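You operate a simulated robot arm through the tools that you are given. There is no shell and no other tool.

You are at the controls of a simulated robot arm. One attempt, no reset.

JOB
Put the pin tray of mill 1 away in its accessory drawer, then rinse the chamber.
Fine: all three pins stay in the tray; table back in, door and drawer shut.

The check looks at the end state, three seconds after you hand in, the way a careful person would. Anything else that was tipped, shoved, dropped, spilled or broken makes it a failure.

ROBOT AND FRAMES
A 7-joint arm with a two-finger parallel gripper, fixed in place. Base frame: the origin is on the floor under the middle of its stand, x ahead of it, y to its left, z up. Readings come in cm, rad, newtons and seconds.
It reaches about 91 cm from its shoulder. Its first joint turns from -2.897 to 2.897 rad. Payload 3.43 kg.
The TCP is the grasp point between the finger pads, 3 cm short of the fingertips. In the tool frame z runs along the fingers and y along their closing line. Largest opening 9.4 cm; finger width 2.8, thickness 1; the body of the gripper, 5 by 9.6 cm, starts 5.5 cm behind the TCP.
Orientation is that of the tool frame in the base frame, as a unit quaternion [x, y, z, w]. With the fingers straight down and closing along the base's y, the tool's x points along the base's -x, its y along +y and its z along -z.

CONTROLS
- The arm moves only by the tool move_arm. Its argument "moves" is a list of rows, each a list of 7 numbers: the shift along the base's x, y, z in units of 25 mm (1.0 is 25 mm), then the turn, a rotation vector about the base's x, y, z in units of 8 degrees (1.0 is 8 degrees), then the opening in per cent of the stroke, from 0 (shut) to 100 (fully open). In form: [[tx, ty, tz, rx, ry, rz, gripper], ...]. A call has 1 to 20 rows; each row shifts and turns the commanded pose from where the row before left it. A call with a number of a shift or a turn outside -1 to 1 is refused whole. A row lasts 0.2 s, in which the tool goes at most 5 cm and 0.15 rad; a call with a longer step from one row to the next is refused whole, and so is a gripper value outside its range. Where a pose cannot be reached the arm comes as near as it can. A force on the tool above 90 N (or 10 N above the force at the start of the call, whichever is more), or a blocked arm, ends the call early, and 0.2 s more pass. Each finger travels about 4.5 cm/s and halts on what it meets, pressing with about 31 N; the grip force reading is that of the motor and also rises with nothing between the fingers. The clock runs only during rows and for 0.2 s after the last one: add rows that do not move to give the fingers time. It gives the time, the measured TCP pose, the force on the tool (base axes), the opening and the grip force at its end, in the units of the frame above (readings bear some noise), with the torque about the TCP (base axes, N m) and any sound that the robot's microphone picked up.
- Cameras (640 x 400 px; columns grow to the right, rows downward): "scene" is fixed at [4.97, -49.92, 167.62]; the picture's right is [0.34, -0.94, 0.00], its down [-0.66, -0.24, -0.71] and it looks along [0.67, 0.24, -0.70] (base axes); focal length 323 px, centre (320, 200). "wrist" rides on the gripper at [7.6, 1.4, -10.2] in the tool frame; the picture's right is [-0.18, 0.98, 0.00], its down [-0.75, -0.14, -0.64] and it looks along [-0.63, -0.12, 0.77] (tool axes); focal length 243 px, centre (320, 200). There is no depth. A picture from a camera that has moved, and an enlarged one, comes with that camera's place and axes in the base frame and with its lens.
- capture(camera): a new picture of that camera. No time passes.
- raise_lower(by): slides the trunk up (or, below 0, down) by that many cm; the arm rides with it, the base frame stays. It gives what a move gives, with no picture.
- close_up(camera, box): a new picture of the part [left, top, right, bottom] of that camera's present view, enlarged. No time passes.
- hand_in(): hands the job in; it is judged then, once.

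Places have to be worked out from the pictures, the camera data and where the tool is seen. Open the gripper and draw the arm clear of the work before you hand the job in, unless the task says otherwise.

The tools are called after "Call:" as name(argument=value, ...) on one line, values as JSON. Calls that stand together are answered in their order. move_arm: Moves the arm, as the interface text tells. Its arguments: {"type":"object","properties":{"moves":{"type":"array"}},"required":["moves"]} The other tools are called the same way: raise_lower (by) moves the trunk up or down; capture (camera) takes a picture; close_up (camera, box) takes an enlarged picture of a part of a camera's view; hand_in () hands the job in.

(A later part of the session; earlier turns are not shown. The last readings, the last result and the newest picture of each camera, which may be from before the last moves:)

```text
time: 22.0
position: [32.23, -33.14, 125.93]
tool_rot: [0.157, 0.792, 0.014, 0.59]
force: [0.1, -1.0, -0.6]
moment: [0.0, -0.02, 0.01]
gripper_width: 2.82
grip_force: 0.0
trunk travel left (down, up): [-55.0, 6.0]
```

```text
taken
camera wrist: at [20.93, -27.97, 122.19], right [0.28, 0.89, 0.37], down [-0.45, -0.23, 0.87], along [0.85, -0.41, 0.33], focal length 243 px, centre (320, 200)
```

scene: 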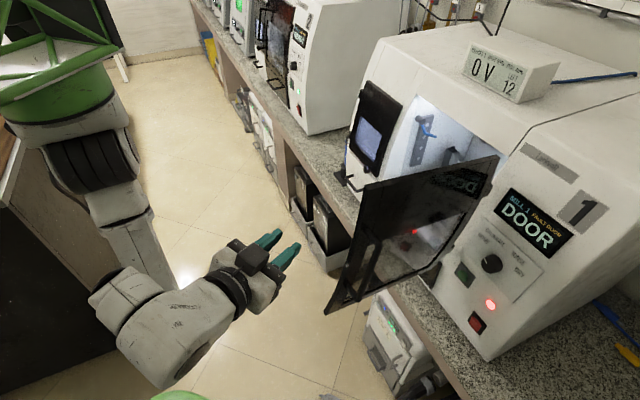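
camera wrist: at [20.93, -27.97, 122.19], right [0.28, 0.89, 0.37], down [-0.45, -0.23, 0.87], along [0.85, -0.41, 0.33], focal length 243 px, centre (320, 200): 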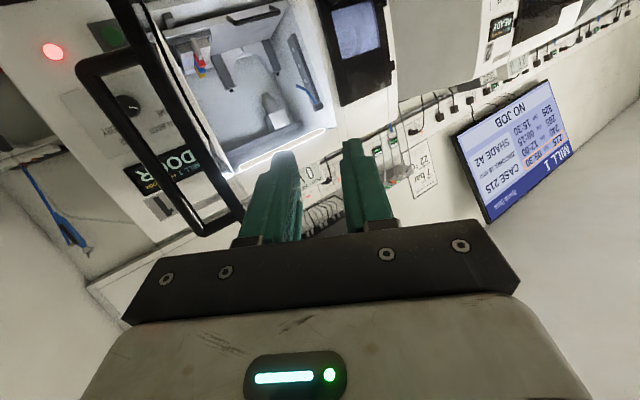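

I can see into the open chamber, and a wall screen mentioning MILL 1. I enlarge both.

Call:
close_up(camera="wrist", box=[440, 70, 580, 230])

Call:
close_up(camera="wrist", box=[140, 0, 350, 170])

```text
2.50 times, centred on (510, 150) of wrist
camera zoom: at [20.93, -27.97, 122.19], right [0.28, 0.89, 0.37], down [-0.45, -0.23, 0.87], along [0.85, -0.41, 0.33], focal length 606 px, centre (-155, 325)
```

zoom: 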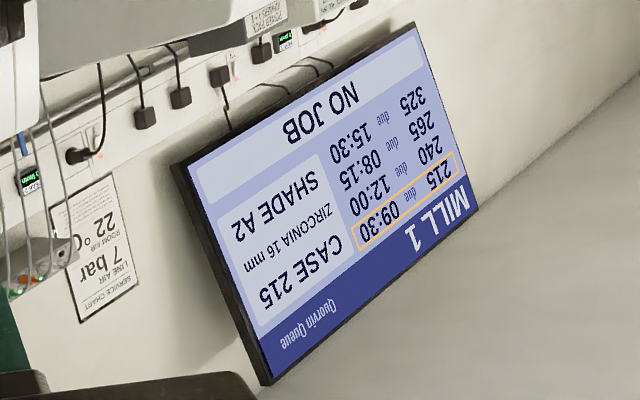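

```text
2.35 times, centred on (245, 85) of wrist
camera zoom: at [20.93, -27.97, 122.19], right [0.28, 0.89, 0.37], down [-0.45, -0.23, 0.87], along [0.85, -0.41, 0.33], focal length 571 px, centre (496, 471)
```

zoom: 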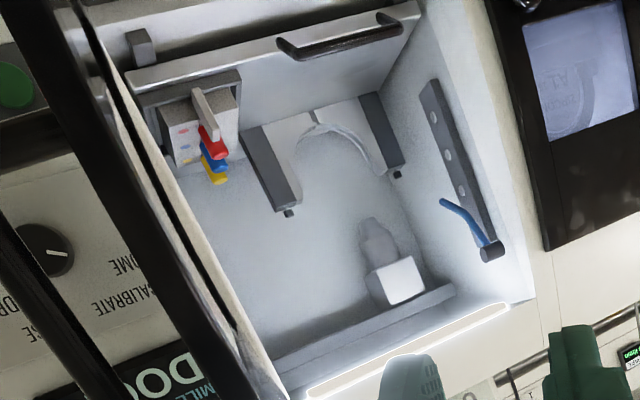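

The wall screen shows mill 1's job queue (no job running), nothing that changes the task. The tray sits at the table's right with a pale grip tab. I level the gripper's roll and move to a viewing pose in front of the opening.

Call:
move_arm(moves=[[0.87, 0.33, 0.14, 0.062, 0.612, -0.578, 30], [0.87, 0.33, 0.14, 0.062, 0.612, -0.578, 30], [0.87, 0.33, 0.14, 0.062, 0.612, -0.578, 30], [0.87, 0.33, 0.14, 0.062, 0.612, -0.578, 0], [0.87, 0.33, 0.14, 0.062, 0.612, -0.578, 0], [0.87, 0.33, 0.14, 0.062, 0.612, -0.578, 0]])

Call:
capture(camera="scene")

Call:
capture(camera="wrist")

```text
time: 23.4
position: [41.69, -41.51, 134.13]
tool_rot: [0.338, 0.853, -0.133, 0.376]
force: [0.5, 0.7, 0.5]
moment: [-0.03, 0.02, -0.04]
gripper_width: 0.0
grip_force: 31.1
out of reach, approached as far as the arm can: row 1, 2, 3, 4, 5, 6
trunk travel left (down, up): [-55.0, 6.0]
```

```text
taken
```

scene: 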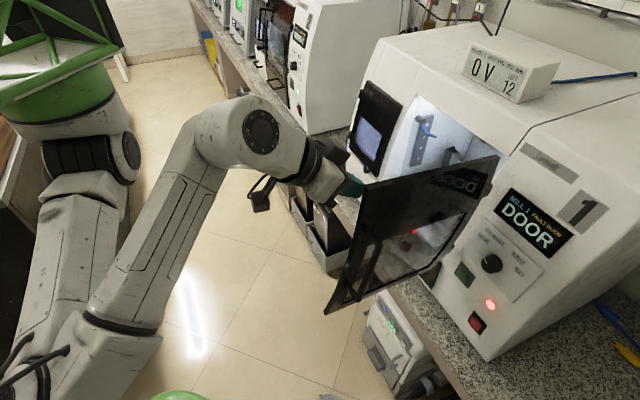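

```text
taken
camera wrist: at [33.29, -31.92, 135.55], right [0.75, 0.64, 0.16], down [-0.08, -0.15, 0.98], along [0.65, -0.76, -0.06], focal length 243 px, centre (320, 200)
```

wrist: 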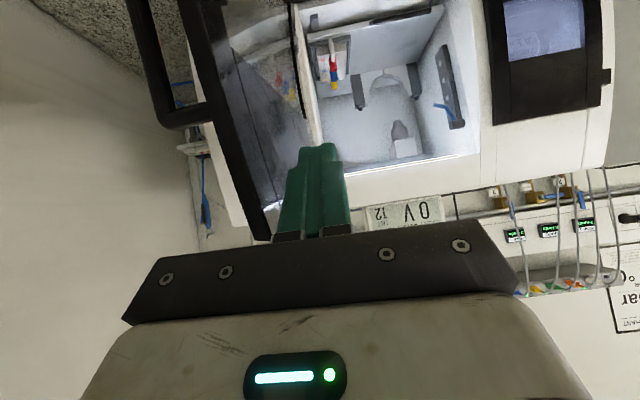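

The arm could not reach the planned spot and stopped near [41.7, -41.5, 134], about 6 cm clear of the door. I look closely at what the wrist camera shows of table, handle and tray before moving on.

Call:
close_up(camera="wrist", box=[290, 0, 480, 170])

Call:
close_up(camera="scene", box=[310, 80, 510, 320])

```text
2.35 times, centred on (385, 85) of wrist
camera zoom: at [33.29, -31.92, 135.55], right [0.75, 0.64, 0.16], down [-0.08, -0.15, 0.98], along [0.65, -0.76, -0.06], focal length 571 px, centre (167, 471)
```

zoom: 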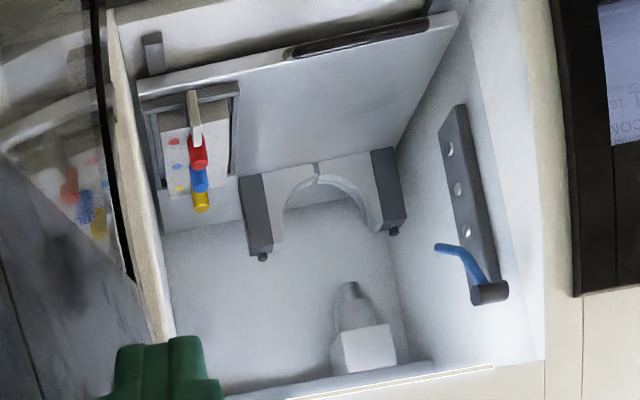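

```text
1.67 times, centred on (410, 200) of scene
camera zoom: at [4.97, -49.92, 167.62], right [0.34, -0.94, 0.0], down [-0.66, -0.24, -0.71], along [0.67, 0.24, -0.7], focal length 538 px, centre (170, 200)
```

zoom: 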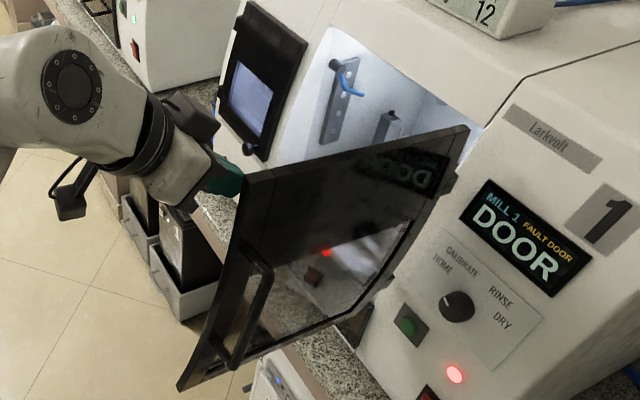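

Triangulated table handle: a bar along the mill's width, centre about [78.1, -52.2, 100.5], 12 cm long. I move the hand away from the door to a spot in front of the opening.

Call:
move_arm(moves=[[0.9, 0.3, -0.2, 0, 0, 0, 0], [0.9, 0.3, -0.2, 0, 0, 0, 0], [0.9, 0.2, -0.2, 0, 0, 0, 0], [0.9, 0.2, -0.2, 0, 0, 0, 0], [0.9, 0.2, -0.2, 0, 0, 0, 0], [0.9, 0.2, -0.2, 0, 0, 0, 0], [0.9, 0.2, -0.2, 0, 0, 0, 0], [0.9, 0.2, -0.2, 0, 0, 0, 0]])

Call:
capture(camera="scene")

Call:
capture(camera="wrist")

```text
time: 25.2
position: [45.51, -41.44, 132.75]
tool_rot: [0.339, 0.853, -0.131, 0.375]
force: [-0.3, -0.3, -1.1]
moment: [-0.01, -0.01, -0.03]
gripper_width: 0.0
grip_force: 30.5
out of reach, approached as far as the arm can: row 1, 2, 3, 4, 5, 6, 7, 8
trunk travel left (down, up): [-55.0, 6.0]
```

```text
taken
```

scene: 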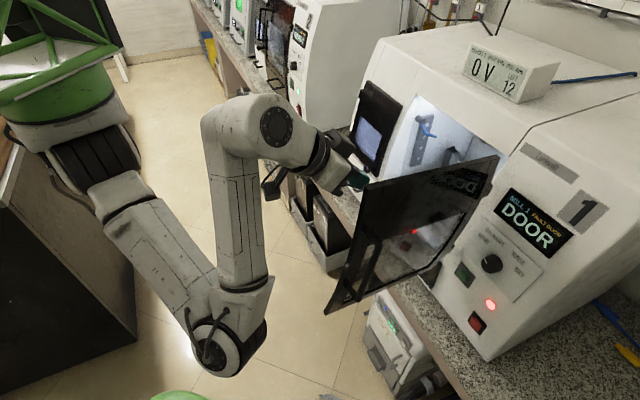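

```text
taken
camera wrist: at [37.03, -31.75, 134.25], right [0.75, 0.64, 0.16], down [-0.08, -0.16, 0.98], along [0.65, -0.76, -0.07], focal length 243 px, centre (320, 200)
```

wrist: 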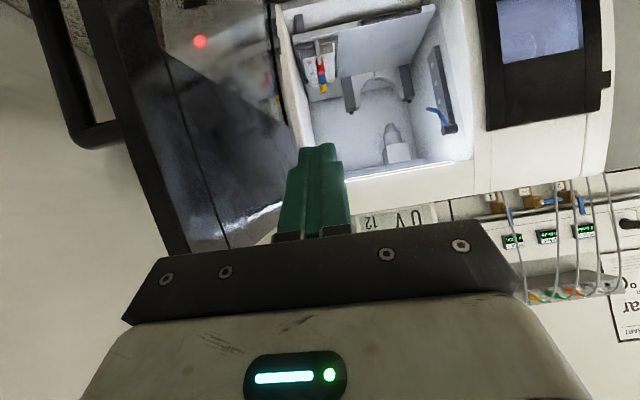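

The arm only crept 4 cm while its elbow reconfigured. I try the same direction in smaller steps to let the elbow keep pace.

Call:
move_arm(moves=[[0.3, 0.2, 0, 0, 0, 0, 0], [0.3, 0.2, 0, 0, 0, 0, 0], [0.3, 0.2, 0, 0, 0, 0, 0], [0.3, 0.2, 0, 0, 0, 0, 0], [0.3, 0.2, 0, 0, 0, 0, 0], [0.3, 0.2, 0, 0, 0, 0, 0], [0.3, 0.2, 0, 0, 0, 0, 0], [0.3, 0.2, 0, 0, 0, 0, 0]])

Call:
capture(camera="scene")

```text
time: 27.0
position: [51.65, -40.18, 133.1]
tool_rot: [0.337, 0.852, -0.132, 0.377]
force: [-0.3, -0.8, 0.1]
moment: [-0.03, 0.04, -0.01]
gripper_width: 0.0
grip_force: 30.7
out of reach, approached as far as the arm can: row 1, 2, 3, 4, 5, 6, 7
trunk travel left (down, up): [-55.0, 6.0]
```

```text
taken
```

scene: 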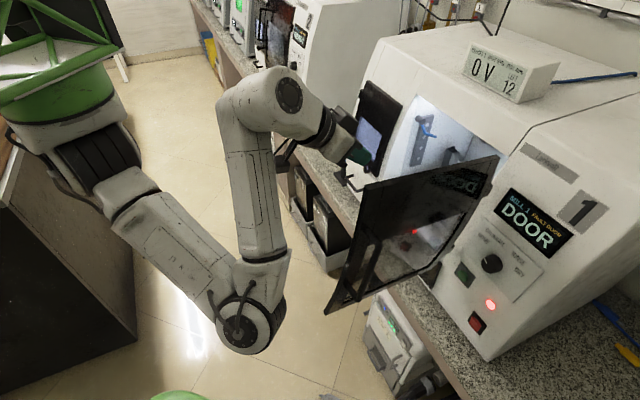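

It now follows. I continue toward the spot in front of the table handle at the same gentle pace.

Call:
move_arm(moves=[[0.4, 0.2, 0, 0, 0, 0, 0], [0.4, 0.2, 0, 0, 0, 0, 0], [0.4, 0.2, 0, 0, 0, 0, 0], [0.4, 0.2, 0, 0, 0, 0, 0], [0.4, 0.2, 0, 0, 0, 0, 0], [0.4, 0.2, 0, 0, 0, 0, 0], [0.4, 0.2, 0, 0, 0, 0, 0], [0.4, 0.2, 0, 0, 0, 0, 0]])

Call:
capture(camera="scene")

Call:
capture(camera="wrist")

```text
time: 28.8
position: [59.86, -36.49, 133.14]
tool_rot: [0.337, 0.853, -0.133, 0.376]
force: [0.4, 0.3, -0.4]
moment: [0.04, 0.01, 0.02]
gripper_width: 0.0
grip_force: 30.8
out of reach, approached as far as the arm can: row 1, 4
trunk travel left (down, up): [-55.0, 6.0]
```

```text
taken
```

scene: 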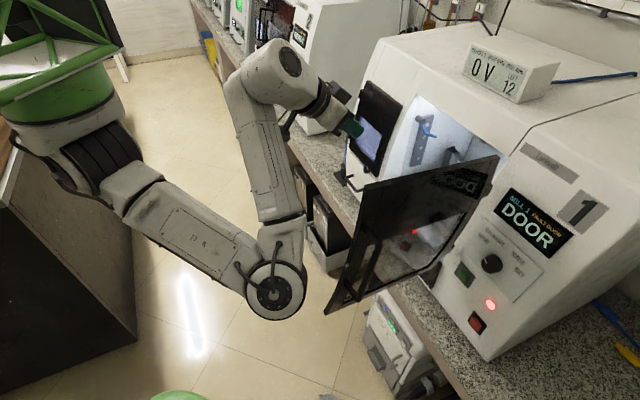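

```text
taken
camera wrist: at [51.4, -26.96, 134.57], right [0.75, 0.64, 0.16], down [-0.08, -0.15, 0.98], along [0.65, -0.76, -0.06], focal length 243 px, centre (320, 200)
```

wrist: 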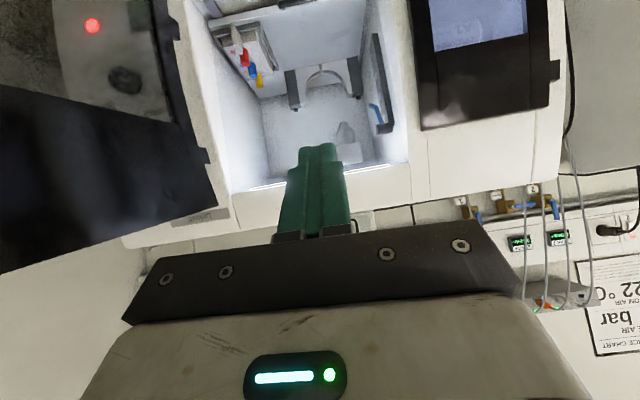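

The hand is now well placed. I lower the trunk by 10 cm, which keeps the joint posture, to bring the camera level with the table handle.

Call:
raise_lower(by=-10)

Call:
capture(camera="wrist")

Call:
capture(camera="scene")

```text
time: 30.1
position: [59.86, -36.46, 123.16]
tool_rot: [0.337, 0.853, -0.133, 0.376]
force: [-0.3, -0.2, 0.3]
moment: [0.01, 0.0, -0.04]
gripper_width: 0.01
grip_force: 31.0
trunk travel left (down, up): [-45.0, 16.0]
```

```text
taken
camera wrist: at [51.38, -26.96, 124.58], right [0.75, 0.64, 0.16], down [-0.08, -0.15, 0.98], along [0.65, -0.76, -0.06], focal length 243 px, centre (320, 200)
```

wrist: 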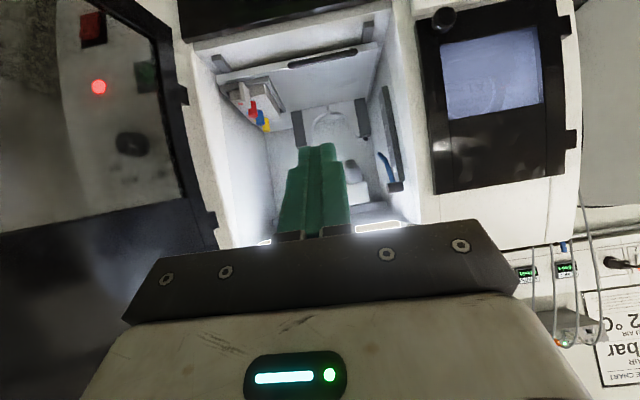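

```text
taken
```

scene: 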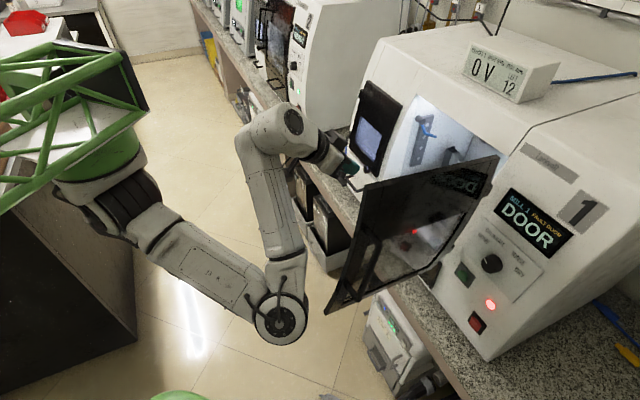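

I enlarge the chamber view.

Call:
close_up(camera="wrist", box=[190, 10, 430, 160])

Call:
close_up(camera="wrist", box=[205, 30, 305, 140])

```text
2.67 times, centred on (310, 85) of wrist
camera zoom: at [51.38, -26.96, 124.58], right [0.75, 0.64, 0.16], down [-0.08, -0.15, 0.98], along [0.65, -0.76, -0.06], focal length 647 px, centre (347, 507)
```

zoom: 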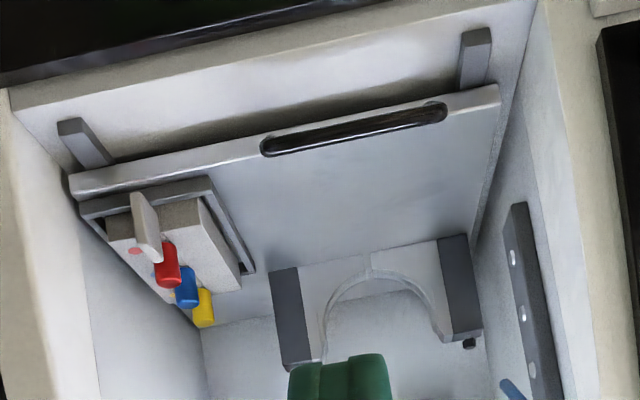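

```text
3.64 times, centred on (255, 85) of wrist
camera zoom: at [51.38, -26.96, 124.58], right [0.75, 0.64, 0.16], down [-0.08, -0.15, 0.98], along [0.65, -0.76, -0.06], focal length 882 px, centre (556, 618)
```

zoom: 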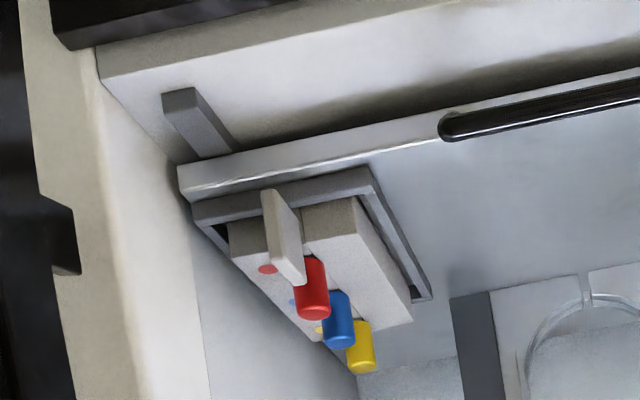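

Handle bar: about 2 cm in front of and 1.8 cm above the table's front edge (table top z≈98.7, front n≈-94). I roll the gripper a quarter turn about its own axis so the fingers will close over the bar, watching reach.

Call:
move_arm(moves=[[0, 0, 0, 0.517, -0.451, -0.641, 0], [0, 0, 0, 0.517, -0.451, -0.641, 0], [0, 0, 0, 0.517, -0.451, -0.641, 0], [0, 0, 0, 0.517, -0.451, -0.641, 0], [0, 0, 0, 0.517, -0.451, -0.641, 0], [0, 0, 0, 0.517, -0.451, -0.641, 0]])

Call:
capture(camera="scene")

```text
time: 31.5
position: [59.89, -36.67, 123.12]
tool_rot: [0.639, 0.657, 0.021, 0.399]
force: [-0.3, -0.4, -0.3]
moment: [-0.01, -0.03, -0.01]
gripper_width: 0.0
grip_force: 31.7
trunk travel left (down, up): [-45.0, 16.0]
```

```text
taken
```

scene: 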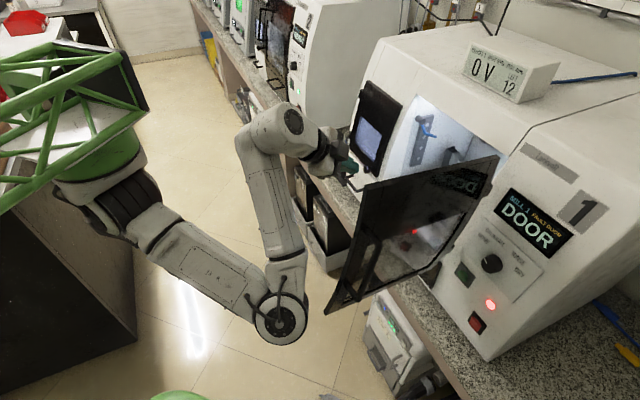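

The roll is reachable. I finish the quarter turn while moving half the way toward the bar, opening the fingers to about 4 cm.

Call:
move_arm(moves=[[0.45, -0.37, -0.5, 0.499, -0.409, -0.695, 45], [0.45, -0.37, -0.5, 0.499, -0.409, -0.695, 45], [0.45, -0.37, -0.5, 0.499, -0.409, -0.695, 45], [0.45, -0.37, -0.5, 0.499, -0.409, -0.695, 45], [0.45, -0.37, -0.5, 0.499, -0.409, -0.695, 45], [0.45, -0.37, -0.5, 0.499, -0.409, -0.695, 45]])

Call:
capture(camera="scene")

Call:
capture(camera="wrist")

```text
time: 32.9
position: [66.57, -42.27, 115.68]
tool_rot: [0.854, 0.353, 0.147, 0.354]
force: [0.7, -0.7, 0.7]
moment: [0.03, -0.01, 0.03]
gripper_width: 4.27
grip_force: 0.0
trunk travel left (down, up): [-45.0, 16.0]
```

```text
taken
```

scene: 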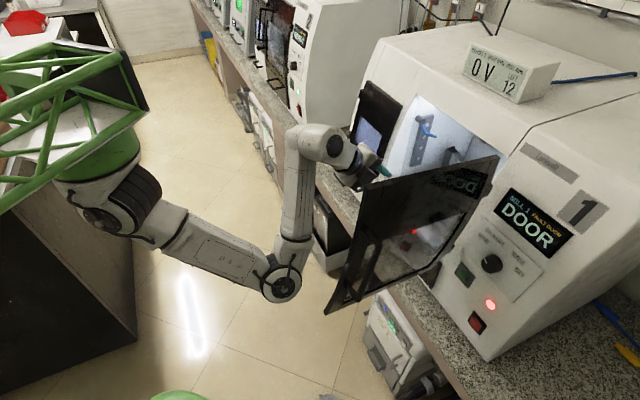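

```text
taken
camera wrist: at [67.5, -32.4, 123.87], right [0.36, -0.62, 0.69], down [-0.92, -0.14, 0.35], along [-0.12, -0.77, -0.63], focal length 243 px, centre (320, 200)
```

wrist: 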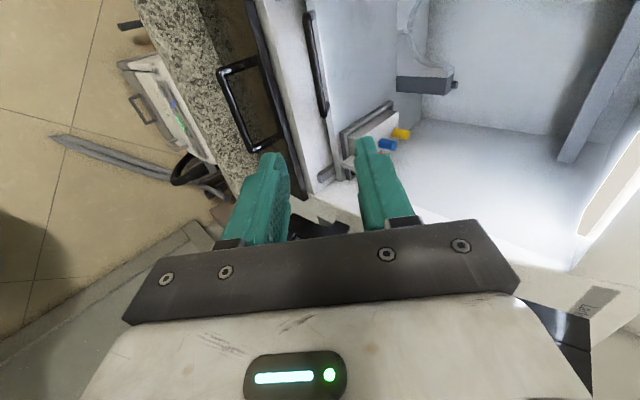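

The view now shows the table's handle bar and the tray beyond. I zoom in to measure both.

Call:
close_up(camera="wrist", box=[240, 0, 480, 200])

Call:
close_up(camera="wrist", box=[300, 90, 430, 200])

```text
2.00 times, centred on (360, 100) of wrist
camera zoom: at [67.5, -32.4, 123.87], right [0.36, -0.62, 0.69], down [-0.92, -0.14, 0.35], along [-0.12, -0.77, -0.63], focal length 485 px, centre (240, 400)
```

zoom: 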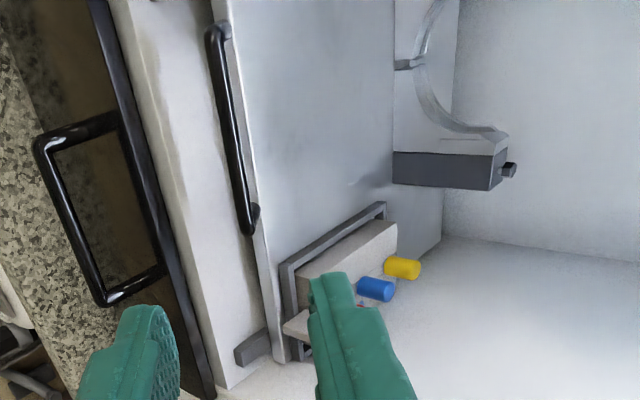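

```text
3.64 times, centred on (365, 145) of wrist
camera zoom: at [67.5, -32.4, 123.87], right [0.36, -0.62, 0.69], down [-0.92, -0.14, 0.35], along [-0.12, -0.77, -0.63], focal length 882 px, centre (156, 400)
```

zoom: 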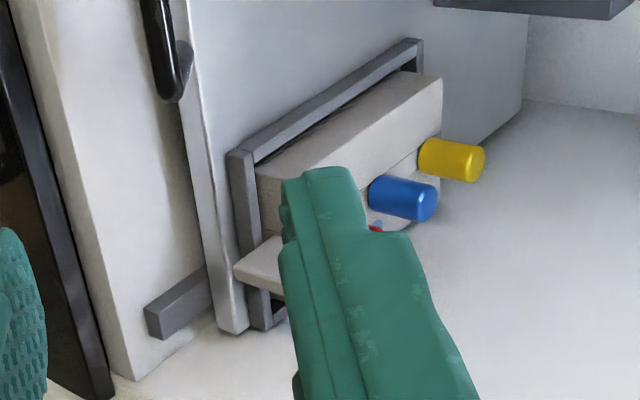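

Bar confirmed at about [81.4, -48.1] to [74.6, -56.0], z≈100.5. I shift 1.2 cm sideways and advance 15 cm along the fingers, stopping 4.5 cm short to check.

Call:
move_arm(moves=[[0.33, 0.33, 0, 0, 0, 0, 34], [0.441, -0.441, -0.623, 0, 0, 0, 34], [0.441, -0.441, -0.623, 0, 0, 0, 34], [0.441, -0.441, -0.623, 0, 0, 0, 34], [0.441, -0.441, -0.623, 0, 0, 0, 34], [0.441, -0.441, -0.623, 0, 0, 0, 34], [0.441, -0.441, -0.623, 0, 0, 0, 34], [0.441, -0.441, -0.623, 0, 0, 0, 34]])

Call:
capture(camera="scene")

Call:
capture(camera="wrist")

```text
time: 34.7
position: [75.01, -48.9, 104.67]
tool_rot: [0.853, 0.355, 0.146, 0.353]
force: [-1.0, 0.0, -0.7]
moment: [0.05, -0.01, 0.0]
gripper_width: 3.22
grip_force: 0.0
trunk travel left (down, up): [-45.0, 16.0]
```

```text
taken
```

scene: 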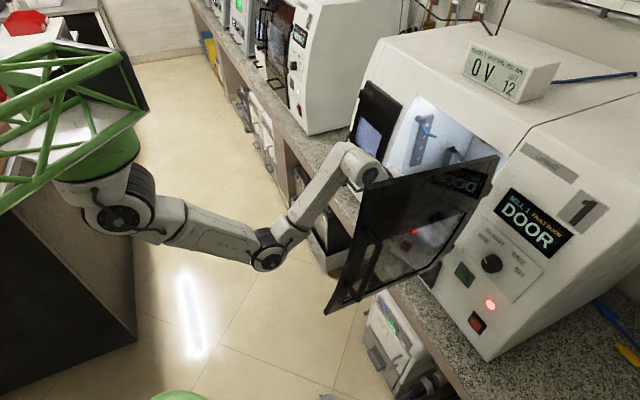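

```text
taken
camera wrist: at [75.98, -39.16, 112.91], right [0.36, -0.62, 0.69], down [-0.92, -0.14, 0.36], along [-0.12, -0.77, -0.63], focal length 243 px, centre (320, 200)
```

wrist: 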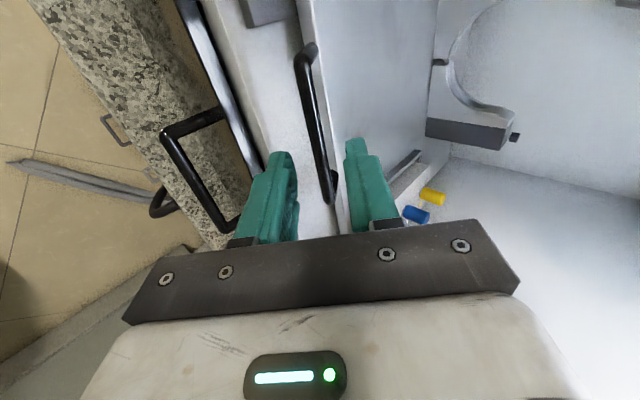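

The bar lies centred between the fingers, about 6 cm ahead. I advance the last 4.5 cm and then close on it.

Call:
move_arm(moves=[[0.3, -0.3, -0.425, 0, 0, 0, 34], [0.3, -0.3, -0.425, 0, 0, 0, 34], [0.3, -0.3, -0.425, 0, 0, 0, 34], [0, 0, 0, 0, 0, 0, 34]])

Call:
capture(camera="wrist")

```text
time: 35.7
position: [77.27, -51.26, 101.42]
tool_rot: [0.853, 0.355, 0.146, 0.353]
force: [-0.1, 0.8, 0.4]
moment: [-0.05, 0.02, -0.01]
gripper_width: 3.17
grip_force: 0.0
trunk travel left (down, up): [-45.0, 16.0]
```

```text
taken
camera wrist: at [78.27, -41.41, 109.68], right [0.36, -0.62, 0.69], down [-0.92, -0.14, 0.35], along [-0.12, -0.77, -0.63], focal length 243 px, centre (320, 200)
```

wrist: 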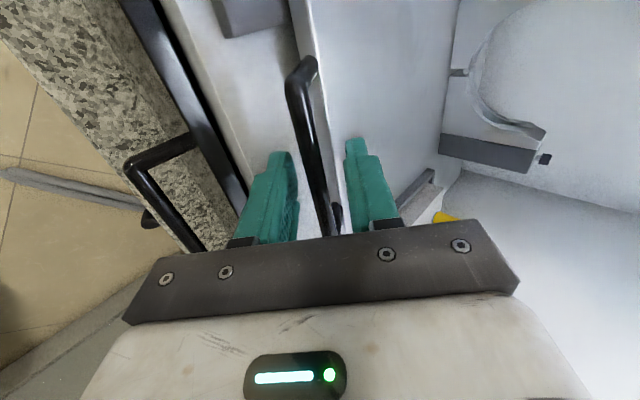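

The bar sits between the pads with no contact yet. I close the gripper on it.

Call:
move_arm(moves=[[0, 0, 0, 0, 0, 0, 15], [0, 0, 0, 0, 0, 0, 5], [0, 0, 0, 0, 0, 0, 0], [0, 0, 0, 0, 0, 0, 0], [0, 0, 0, 0, 0, 0, 0]])

Call:
capture(camera="wrist")

```text
time: 36.9
position: [77.27, -51.24, 101.44]
tool_rot: [0.854, 0.355, 0.147, 0.352]
force: [-7.5, 8.1, -6.8]
moment: [0.03, 0.06, -0.2]
gripper_width: 1.41
grip_force: 45.2
trunk travel left (down, up): [-45.0, 16.0]
```

```text
taken
camera wrist: at [78.23, -41.38, 109.62], right [0.36, -0.62, 0.69], down [-0.92, -0.14, 0.36], along [-0.12, -0.77, -0.63], focal length 243 px, centre (320, 200)
```

wrist: 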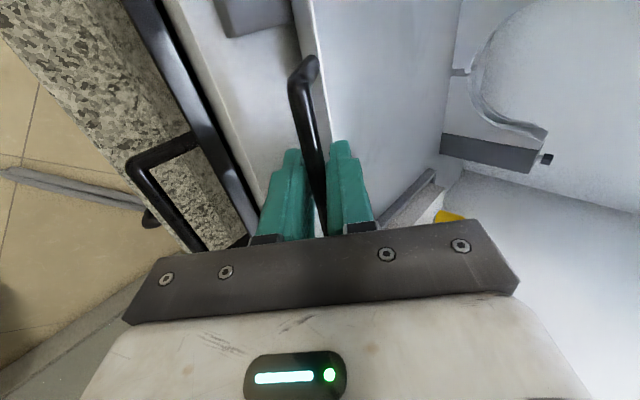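

Gripped. I pull the table straight out along (-0.7, +0.7), gently, 1 cm per row, and watch the force.

Call:
move_arm(moves=[[-0.1, 0.1, 0, 0, 0, 0, 0], [-0.2, 0.2, 0, 0, 0, 0, 0], [-0.25, 0.25, 0, 0, 0, 0, 0], [-0.25, 0.25, 0, 0, 0, 0, 0]])

Call:
capture(camera="wrist")

```text
time: 37.9
position: [75.36, -49.3, 101.39]
tool_rot: [0.853, 0.355, 0.147, 0.353]
force: [-1.1, -0.9, -14.3]
moment: [0.56, -0.52, 0.56]
gripper_width: 1.4
grip_force: 44.8
trunk travel left (down, up): [-45.0, 16.0]
```

```text
taken
camera wrist: at [76.27, -39.43, 109.63], right [0.36, -0.62, 0.69], down [-0.92, -0.14, 0.36], along [-0.12, -0.77, -0.63], focal length 243 px, centre (320, 200)
```

wrist: 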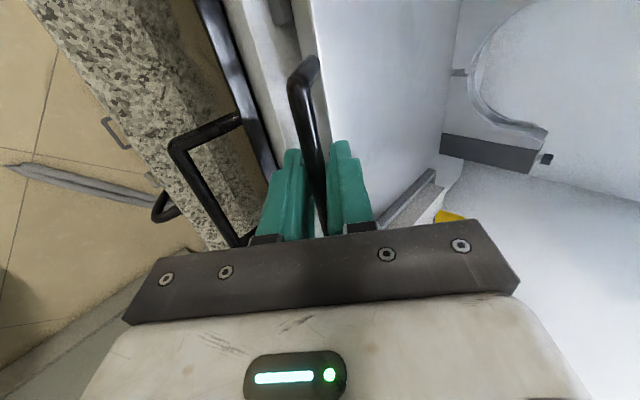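

The table follows smoothly. I pull on by another 8 cm.

Call:
move_arm(moves=[[-0.28, 0.28, 0, 0, 0, 0, 0], [-0.28, 0.28, 0, 0, 0, 0, 0], [-0.28, 0.28, 0, 0, 0, 0, 0], [-0.28, 0.28, 0, 0, 0, 0, 0], [-0.28, 0.28, 0, 0, 0, 0, 0], [-0.28, 0.28, 0, 0, 0, 0, 0], [-0.28, 0.28, 0, 0, 0, 0, 0], [-0.2, 0.2, 0, 0, 0, 0, 0]])

Call:
capture(camera="wrist")

Call:
capture(camera="scene")

```text
time: 39.7
position: [69.97, -43.85, 101.8]
tool_rot: [0.852, 0.354, 0.147, 0.356]
force: [-0.7, -0.7, -3.2]
moment: [-0.21, 0.16, -0.61]
gripper_width: 0.97
grip_force: 43.6
trunk travel left (down, up): [-45.0, 16.0]
```

```text
taken
camera wrist: at [70.86, -33.98, 109.99], right [0.36, -0.62, 0.7], down [-0.93, -0.14, 0.35], along [-0.12, -0.77, -0.62], focal length 243 px, centre (320, 200)
```

wrist: 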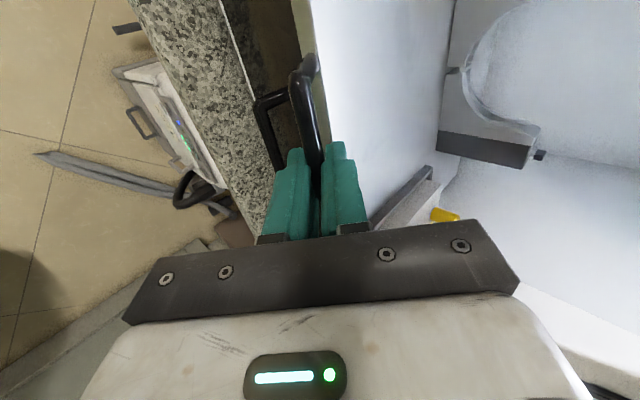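

```text
taken
```

scene: 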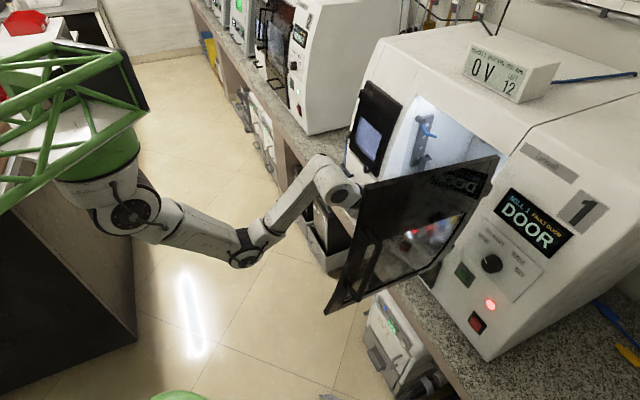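

The grip width fell to 0.97 cm, so the bar may be slipping toward the finger tips. I zoom in to check.

Call:
close_up(camera="wrist", box=[240, 40, 400, 250])

Call:
close_up(camera="wrist", box=[360, 100, 580, 240])

```text
1.90 times, centred on (320, 145) of wrist
camera zoom: at [70.86, -33.98, 109.99], right [0.36, -0.62, 0.7], down [-0.93, -0.14, 0.35], along [-0.12, -0.77, -0.62], focal length 462 px, centre (320, 305)
```

zoom: 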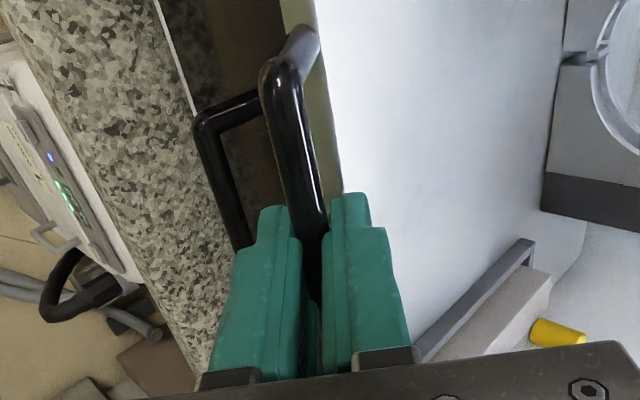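

```text
2.86 times, centred on (470, 170) of wrist
camera zoom: at [70.86, -33.98, 109.99], right [0.36, -0.62, 0.7], down [-0.93, -0.14, 0.35], along [-0.12, -0.77, -0.62], focal length 693 px, centre (-109, 286)
```

zoom: 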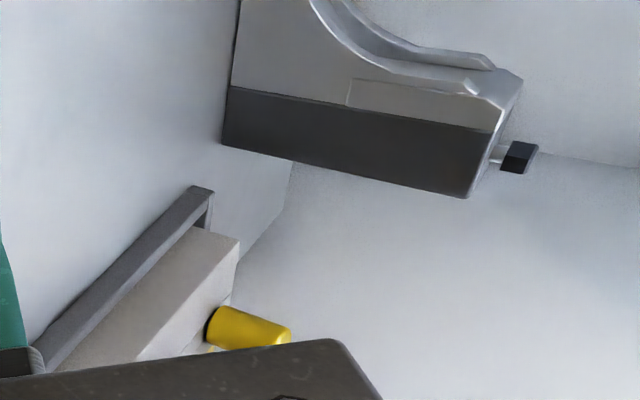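

The bar has crept toward the tips. I loosen, move 1.2 cm deeper along the fingers and re-grip.

Call:
move_arm(moves=[[0, 0, 0, 0, 0, 0, 25], [0, 0, 0, 0, 0, 0, 30], [0.12, -0.12, -0.17, 0, 0, 0, 30], [0.12, -0.12, -0.17, 0, 0, 0, 30], [0, 0, 0, 0, 0, 0, 10], [0, 0, 0, 0, 0, 0, 0], [0, 0, 0, 0, 0, 0, 0], [0, 0, 0, 0, 0, 0, 0]])

Call:
close_up(camera="wrist", box=[240, 40, 400, 250])

```text
time: 41.5
position: [70.71, -44.51, 101.0]
tool_rot: [0.851, 0.355, 0.149, 0.357]
force: [1.1, -0.5, 24.2]
moment: [-1.4, -1.52, -0.02]
gripper_width: 1.69
grip_force: 44.9
trunk travel left (down, up): [-45.0, 16.0]
```

```text
1.90 times, centred on (320, 145) of wrist
camera zoom: at [71.43, -34.56, 109.19], right [0.36, -0.62, 0.7], down [-0.93, -0.14, 0.35], along [-0.12, -0.77, -0.62], focal length 462 px, centre (320, 305)
```

zoom: 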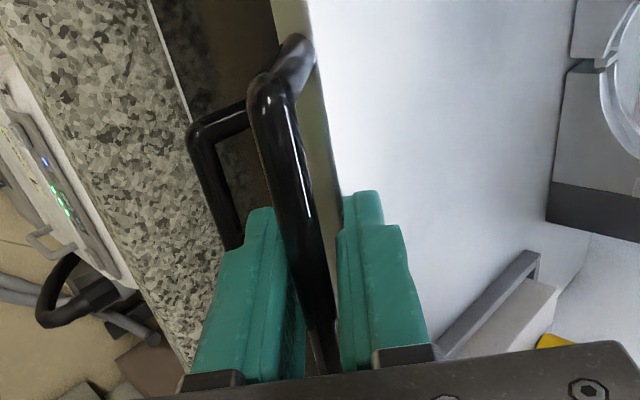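

Width 1.69 and +24 N upward suggest the upper fingertip is pressing on the table top. I loosen, back off 0.6 cm and close again.

Call:
move_arm(moves=[[0, 0, 0, 0, 0, 0, 30], [-0.12, 0.12, 0.17, 0, 0, 0, 30], [0, 0, 0, 0, 0, 0, 30], [0, 0, 0, 0, 0, 0, 10], [0, 0, 0, 0, 0, 0, 0], [0, 0, 0, 0, 0, 0, 0], [0, 0, 0, 0, 0, 0, 0]])

Call:
close_up(camera="wrist", box=[240, 40, 400, 250])

```text
time: 43.1
position: [70.21, -44.23, 101.1]
tool_rot: [0.853, 0.355, 0.147, 0.353]
force: [-1.0, 1.0, 6.6]
moment: [0.04, -0.05, -0.09]
gripper_width: 1.46
grip_force: 45.1
trunk travel left (down, up): [-45.0, 16.0]
```

```text
1.90 times, centred on (320, 145) of wrist
camera zoom: at [71.11, -34.3, 109.37], right [0.36, -0.62, 0.7], down [-0.92, -0.14, 0.35], along [-0.12, -0.77, -0.63], focal length 462 px, centre (320, 305)
```

zoom: 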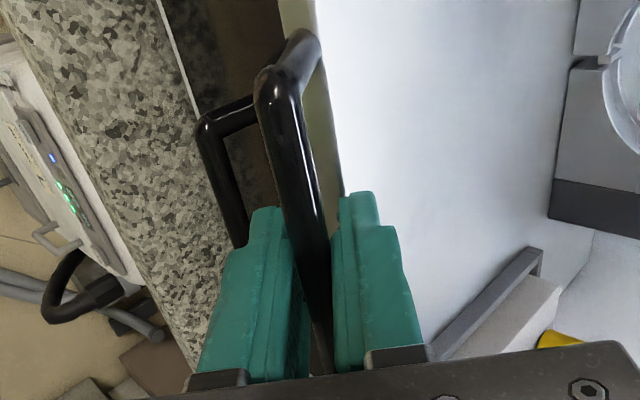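

Good grip again (1.46 cm, little force). I pull on slowly for about 5 cm.

Call:
move_arm(moves=[[-0.1, 0.1, 0, 0, 0, 0, 0], [-0.2, 0.2, -0.01, 0, 0, 0, 0], [-0.2, 0.2, -0.01, 0, 0, 0, 0], [-0.2, 0.2, -0.01, 0, 0, 0, 0], [-0.2, 0.2, -0.01, 0, 0, 0, 0], [-0.2, 0.2, -0.01, 0, 0, 0, 0], [-0.2, 0.2, -0.01, 0, 0, 0, 0], [-0.1, 0.1, 0, 0, 0, 0, 0]])

Call:
close_up(camera="wrist", box=[240, 40, 560, 250])

```text
time: 44.9
position: [66.77, -40.59, 101.13]
tool_rot: [0.853, 0.354, 0.148, 0.355]
force: [-0.5, -2.6, 25.9]
moment: [0.1, -0.04, -0.01]
gripper_width: 1.43
grip_force: 45.3
trunk travel left (down, up): [-45.0, 16.0]
```

```text
1.90 times, centred on (400, 145) of wrist
camera zoom: at [67.58, -30.78, 109.35], right [0.36, -0.62, 0.7], down [-0.92, -0.14, 0.35], along [-0.12, -0.77, -0.62], focal length 462 px, centre (168, 305)
```

zoom: 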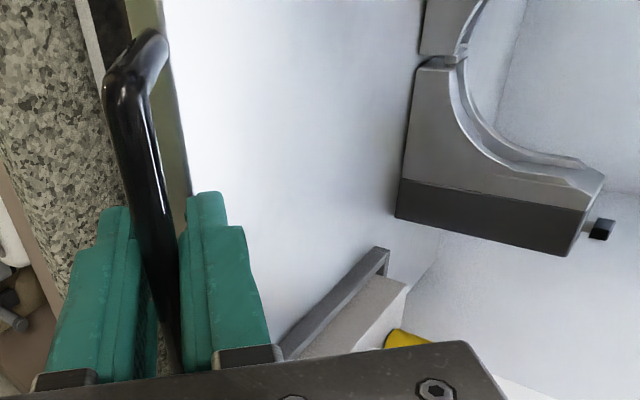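

The table is about 15 cm out and follows firmly. I pull 5 cm more, relieving the slight downward push.

Call:
move_arm(moves=[[-0.1, 0.1, 0.03, 0, 0, 0, 0], [-0.2, 0.2, 0.02, 0, 0, 0, 0], [-0.2, 0.2, 0, 0, 0, 0, 0], [-0.2, 0.2, 0, 0, 0, 0, 0], [-0.2, 0.2, 0, 0, 0, 0, 0], [-0.2, 0.2, 0, 0, 0, 0, 0], [-0.2, 0.2, 0, 0, 0, 0, 0], [-0.1, 0.1, 0, 0, 0, 0, 0]])

Call:
capture(camera="wrist")

Call:
capture(camera="scene")

```text
time: 46.7
position: [63.14, -37.18, 101.02]
tool_rot: [0.853, 0.355, 0.147, 0.353]
force: [-3.3, -4.4, 15.5]
moment: [-0.07, 0.02, -0.11]
gripper_width: 1.45
grip_force: 44.9
trunk travel left (down, up): [-45.0, 16.0]
```

```text
taken
camera wrist: at [64.11, -27.3, 109.37], right [0.36, -0.62, 0.69], down [-0.92, -0.14, 0.35], along [-0.12, -0.77, -0.63], focal length 243 px, centre (320, 200)
```

wrist: 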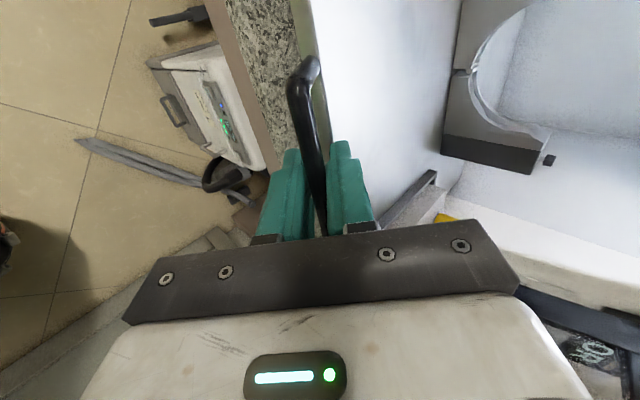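

```text
taken
```

scene: 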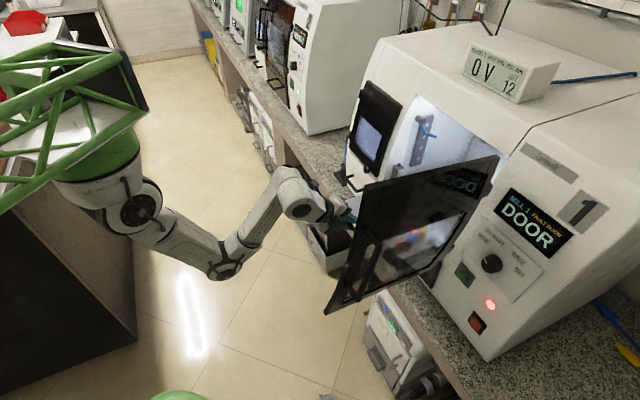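

The table is out 20 cm with the tray in the open. I release the bar and back off along the fingers.

Call:
move_arm(moves=[[0, 0, 0, 0, 0, 0, 20], [0, 0, 0, 0, 0, 0, 34], [0, 0, 0, 0, 0, 0, 34], [-0.3, 0.3, 0.425, 0, 0, 0, 34], [-0.4, 0.4, 0.57, 0, 0, 0, 34], [-0.4, 0.4, 0.57, 0, 0, 0, 34], [-0.2, 0.2, 0.8, 0, 0, 0, 34], [-0.2, 0.2, 0.8, 0, 0, 0, 34]])

Call:
capture(camera="wrist")

Call:
capture(camera="scene")

```text
time: 48.5
position: [59.45, -33.31, 108.9]
tool_rot: [0.854, 0.355, 0.146, 0.352]
force: [-0.1, -0.5, -0.3]
moment: [0.01, 0.0, 0.03]
gripper_width: 3.18
grip_force: 0.2
out of reach, approached as far as the arm can: row 7
trunk travel left (down, up): [-45.0, 16.0]
```

```text
taken
camera wrist: at [60.37, -23.51, 117.19], right [0.36, -0.62, 0.69], down [-0.92, -0.14, 0.36], along [-0.12, -0.77, -0.63], focal length 243 px, centre (320, 200)
```

wrist: 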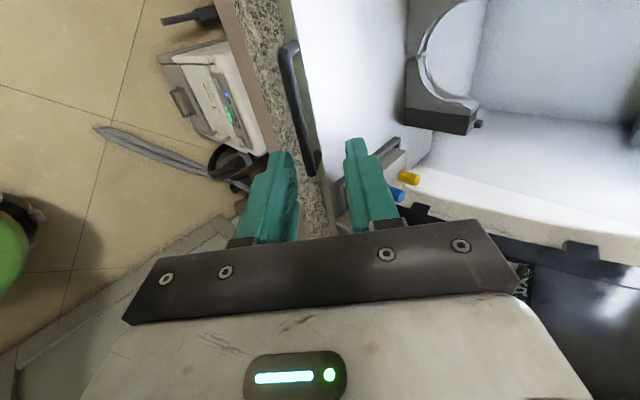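

```text
taken
```

scene: 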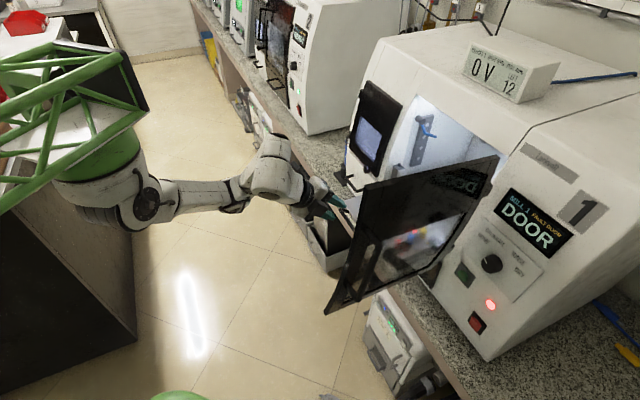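

Released cleanly. I enlarge the scene view of the table, tray and drawer.

Call:
close_up(camera="scene", box=[300, 130, 500, 290])

Call:
close_up(camera="wrist", box=[300, 0, 520, 230])

```text
2.50 times, centred on (400, 210) of scene
camera zoom: at [4.97, -49.92, 167.62], right [0.34, -0.94, 0.0], down [-0.66, -0.24, -0.71], along [0.67, 0.24, -0.7], focal length 807 px, centre (120, 175)
```

zoom: 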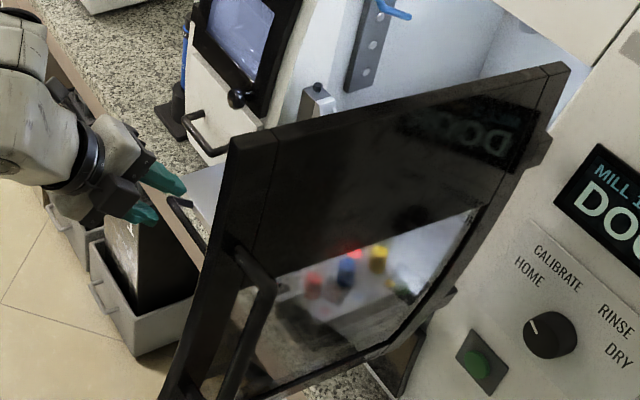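

```text
1.74 times, centred on (410, 115) of wrist
camera zoom: at [60.37, -23.51, 117.19], right [0.36, -0.62, 0.69], down [-0.92, -0.14, 0.36], along [-0.12, -0.77, -0.63], focal length 422 px, centre (164, 348)
```

zoom: 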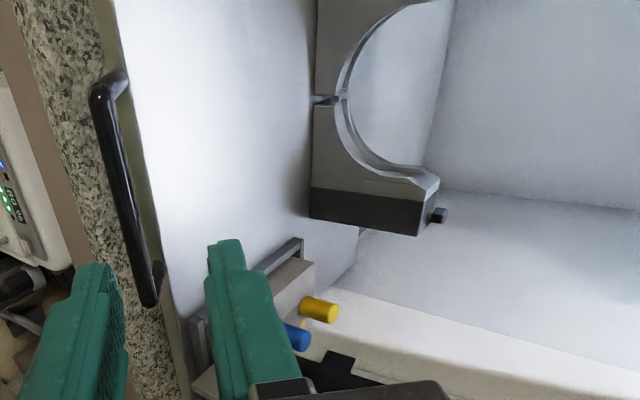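

Next I open the drawer first. Its bar centre is about [89.2, -31.5, 90.4]; the same gripper attitude fits. I move sideways past the table's corner at a safe height.

Call:
move_arm(moves=[[0.6, 0.45, 0.1, 0, 0, 0, 34], [0.8, 0.45, 0.1, 0, 0, 0, 34], [0.9, 0.4, 0, 0, 0, 0, 34], [0.9, 0.4, 0, 0, 0, 0, 34], [0.9, 0.4, 0, 0, 0, 0, 34], [0.9, 0.4, 0, 0, 0, 0, 34], [0.9, 0.4, 0, 0, 0, 0, 34], [0.7, 0.3, 0, 0, 0, 0, 34]])

Call:
capture(camera="wrist")

Call:
capture(camera="scene")

```text
time: 50.3
position: [76.03, -25.33, 109.5]
tool_rot: [0.853, 0.355, 0.147, 0.353]
force: [0.0, 0.4, 0.3]
moment: [0.02, -0.01, -0.01]
gripper_width: 3.2
grip_force: 0.2
trunk travel left (down, up): [-45.0, 16.0]
```

```text
taken
camera wrist: at [76.94, -15.5, 117.77], right [0.36, -0.62, 0.7], down [-0.92, -0.14, 0.35], along [-0.12, -0.77, -0.63], focal length 243 px, centre (320, 200)
```

wrist: 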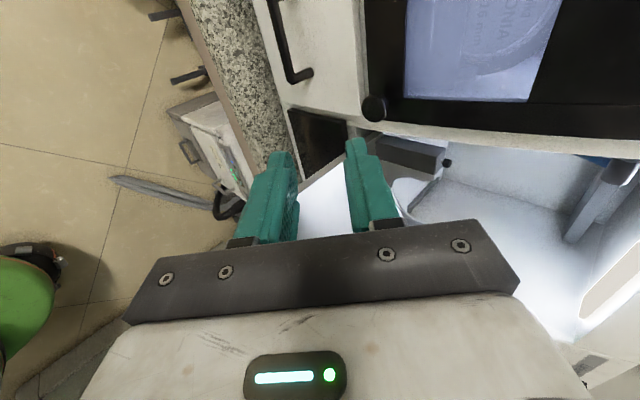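

```text
taken
```

scene: 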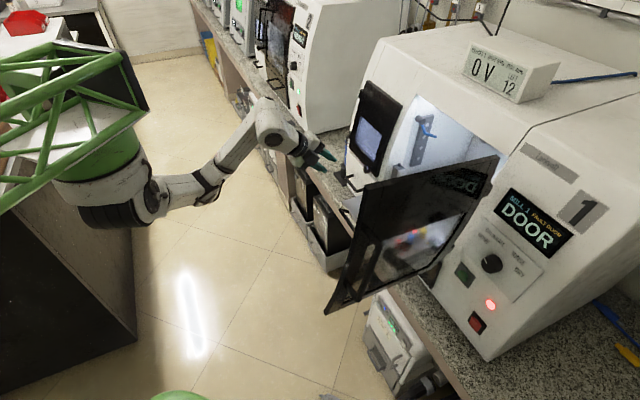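

I zoom on the drawer handle to refine its position from this nearer viewpoint.

Call:
close_up(camera="wrist", box=[230, 0, 400, 130])

Call:
close_up(camera="scene", box=[320, 140, 400, 220])

```text
3.08 times, centred on (315, 65) of wrist
camera zoom: at [76.94, -15.5, 117.77], right [0.36, -0.62, 0.7], down [-0.92, -0.14, 0.35], along [-0.12, -0.77, -0.63], focal length 746 px, centre (335, 615)
```

zoom: 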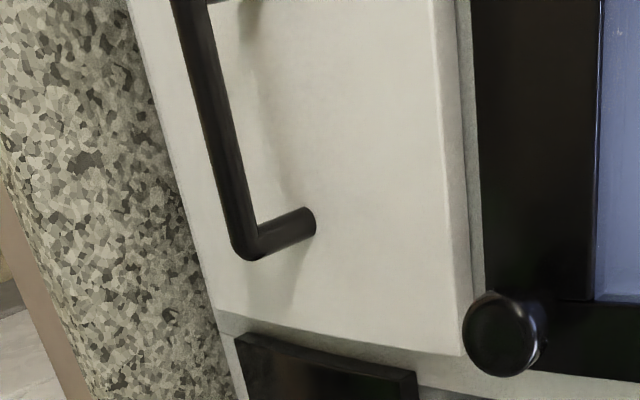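

```text
5.00 times, centred on (360, 180) of scene
camera zoom: at [4.97, -49.92, 167.62], right [0.34, -0.94, 0.0], down [-0.66, -0.24, -0.71], along [0.67, 0.24, -0.7], focal length 1614 px, centre (120, 300)
```

zoom: 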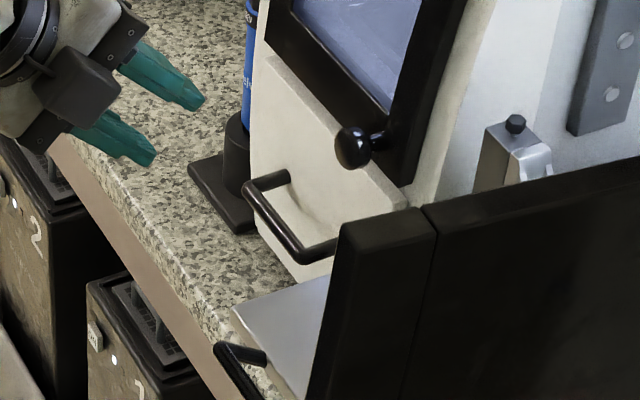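

Drawer bar refined to about [88.4, -31.5, 91.8]. I go to a pre-grasp about 9 cm off it.

Call:
move_arm(moves=[[0.51, -0.095, -0.733, 0, 0, 0, 30], [0.51, -0.095, -0.733, 0, 0, 0, 30], [0.51, -0.095, -0.733, 0, 0, 0, 30], [0.51, -0.095, -0.733, 0, 0, 0, 30], [0.51, -0.095, -0.733, 0, 0, 0, 30], [0.51, -0.095, -0.733, 0, 0, 0, 30]])

Call:
close_up(camera="wrist", box=[220, 0, 440, 240])

Call:
close_up(camera="scene", box=[300, 120, 420, 220])

```text
time: 51.7
position: [83.59, -26.71, 98.46]
tool_rot: [0.853, 0.355, 0.147, 0.354]
force: [-0.2, -0.1, -0.3]
moment: [0.0, -0.01, -0.02]
gripper_width: 2.82
grip_force: 0.0
trunk travel left (down, up): [-45.0, 16.0]
```

```text
1.67 times, centred on (330, 120) of wrist
camera zoom: at [84.59, -16.92, 106.73], right [0.36, -0.62, 0.69], down [-0.92, -0.14, 0.35], along [-0.12, -0.77, -0.63], focal length 404 px, centre (303, 333)
```

zoom: 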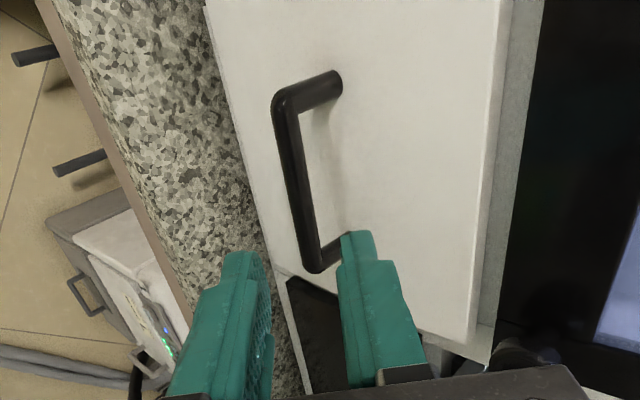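

```text
4.00 times, centred on (360, 170) of scene
camera zoom: at [4.97, -49.92, 167.62], right [0.34, -0.94, 0.0], down [-0.66, -0.24, -0.71], along [0.67, 0.24, -0.7], focal length 1291 px, centre (160, 320)
```

zoom: 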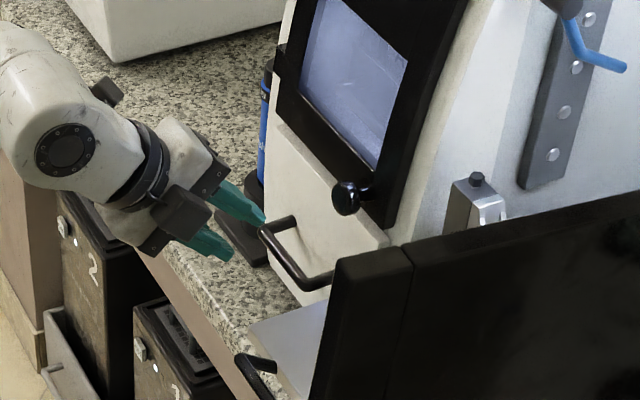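

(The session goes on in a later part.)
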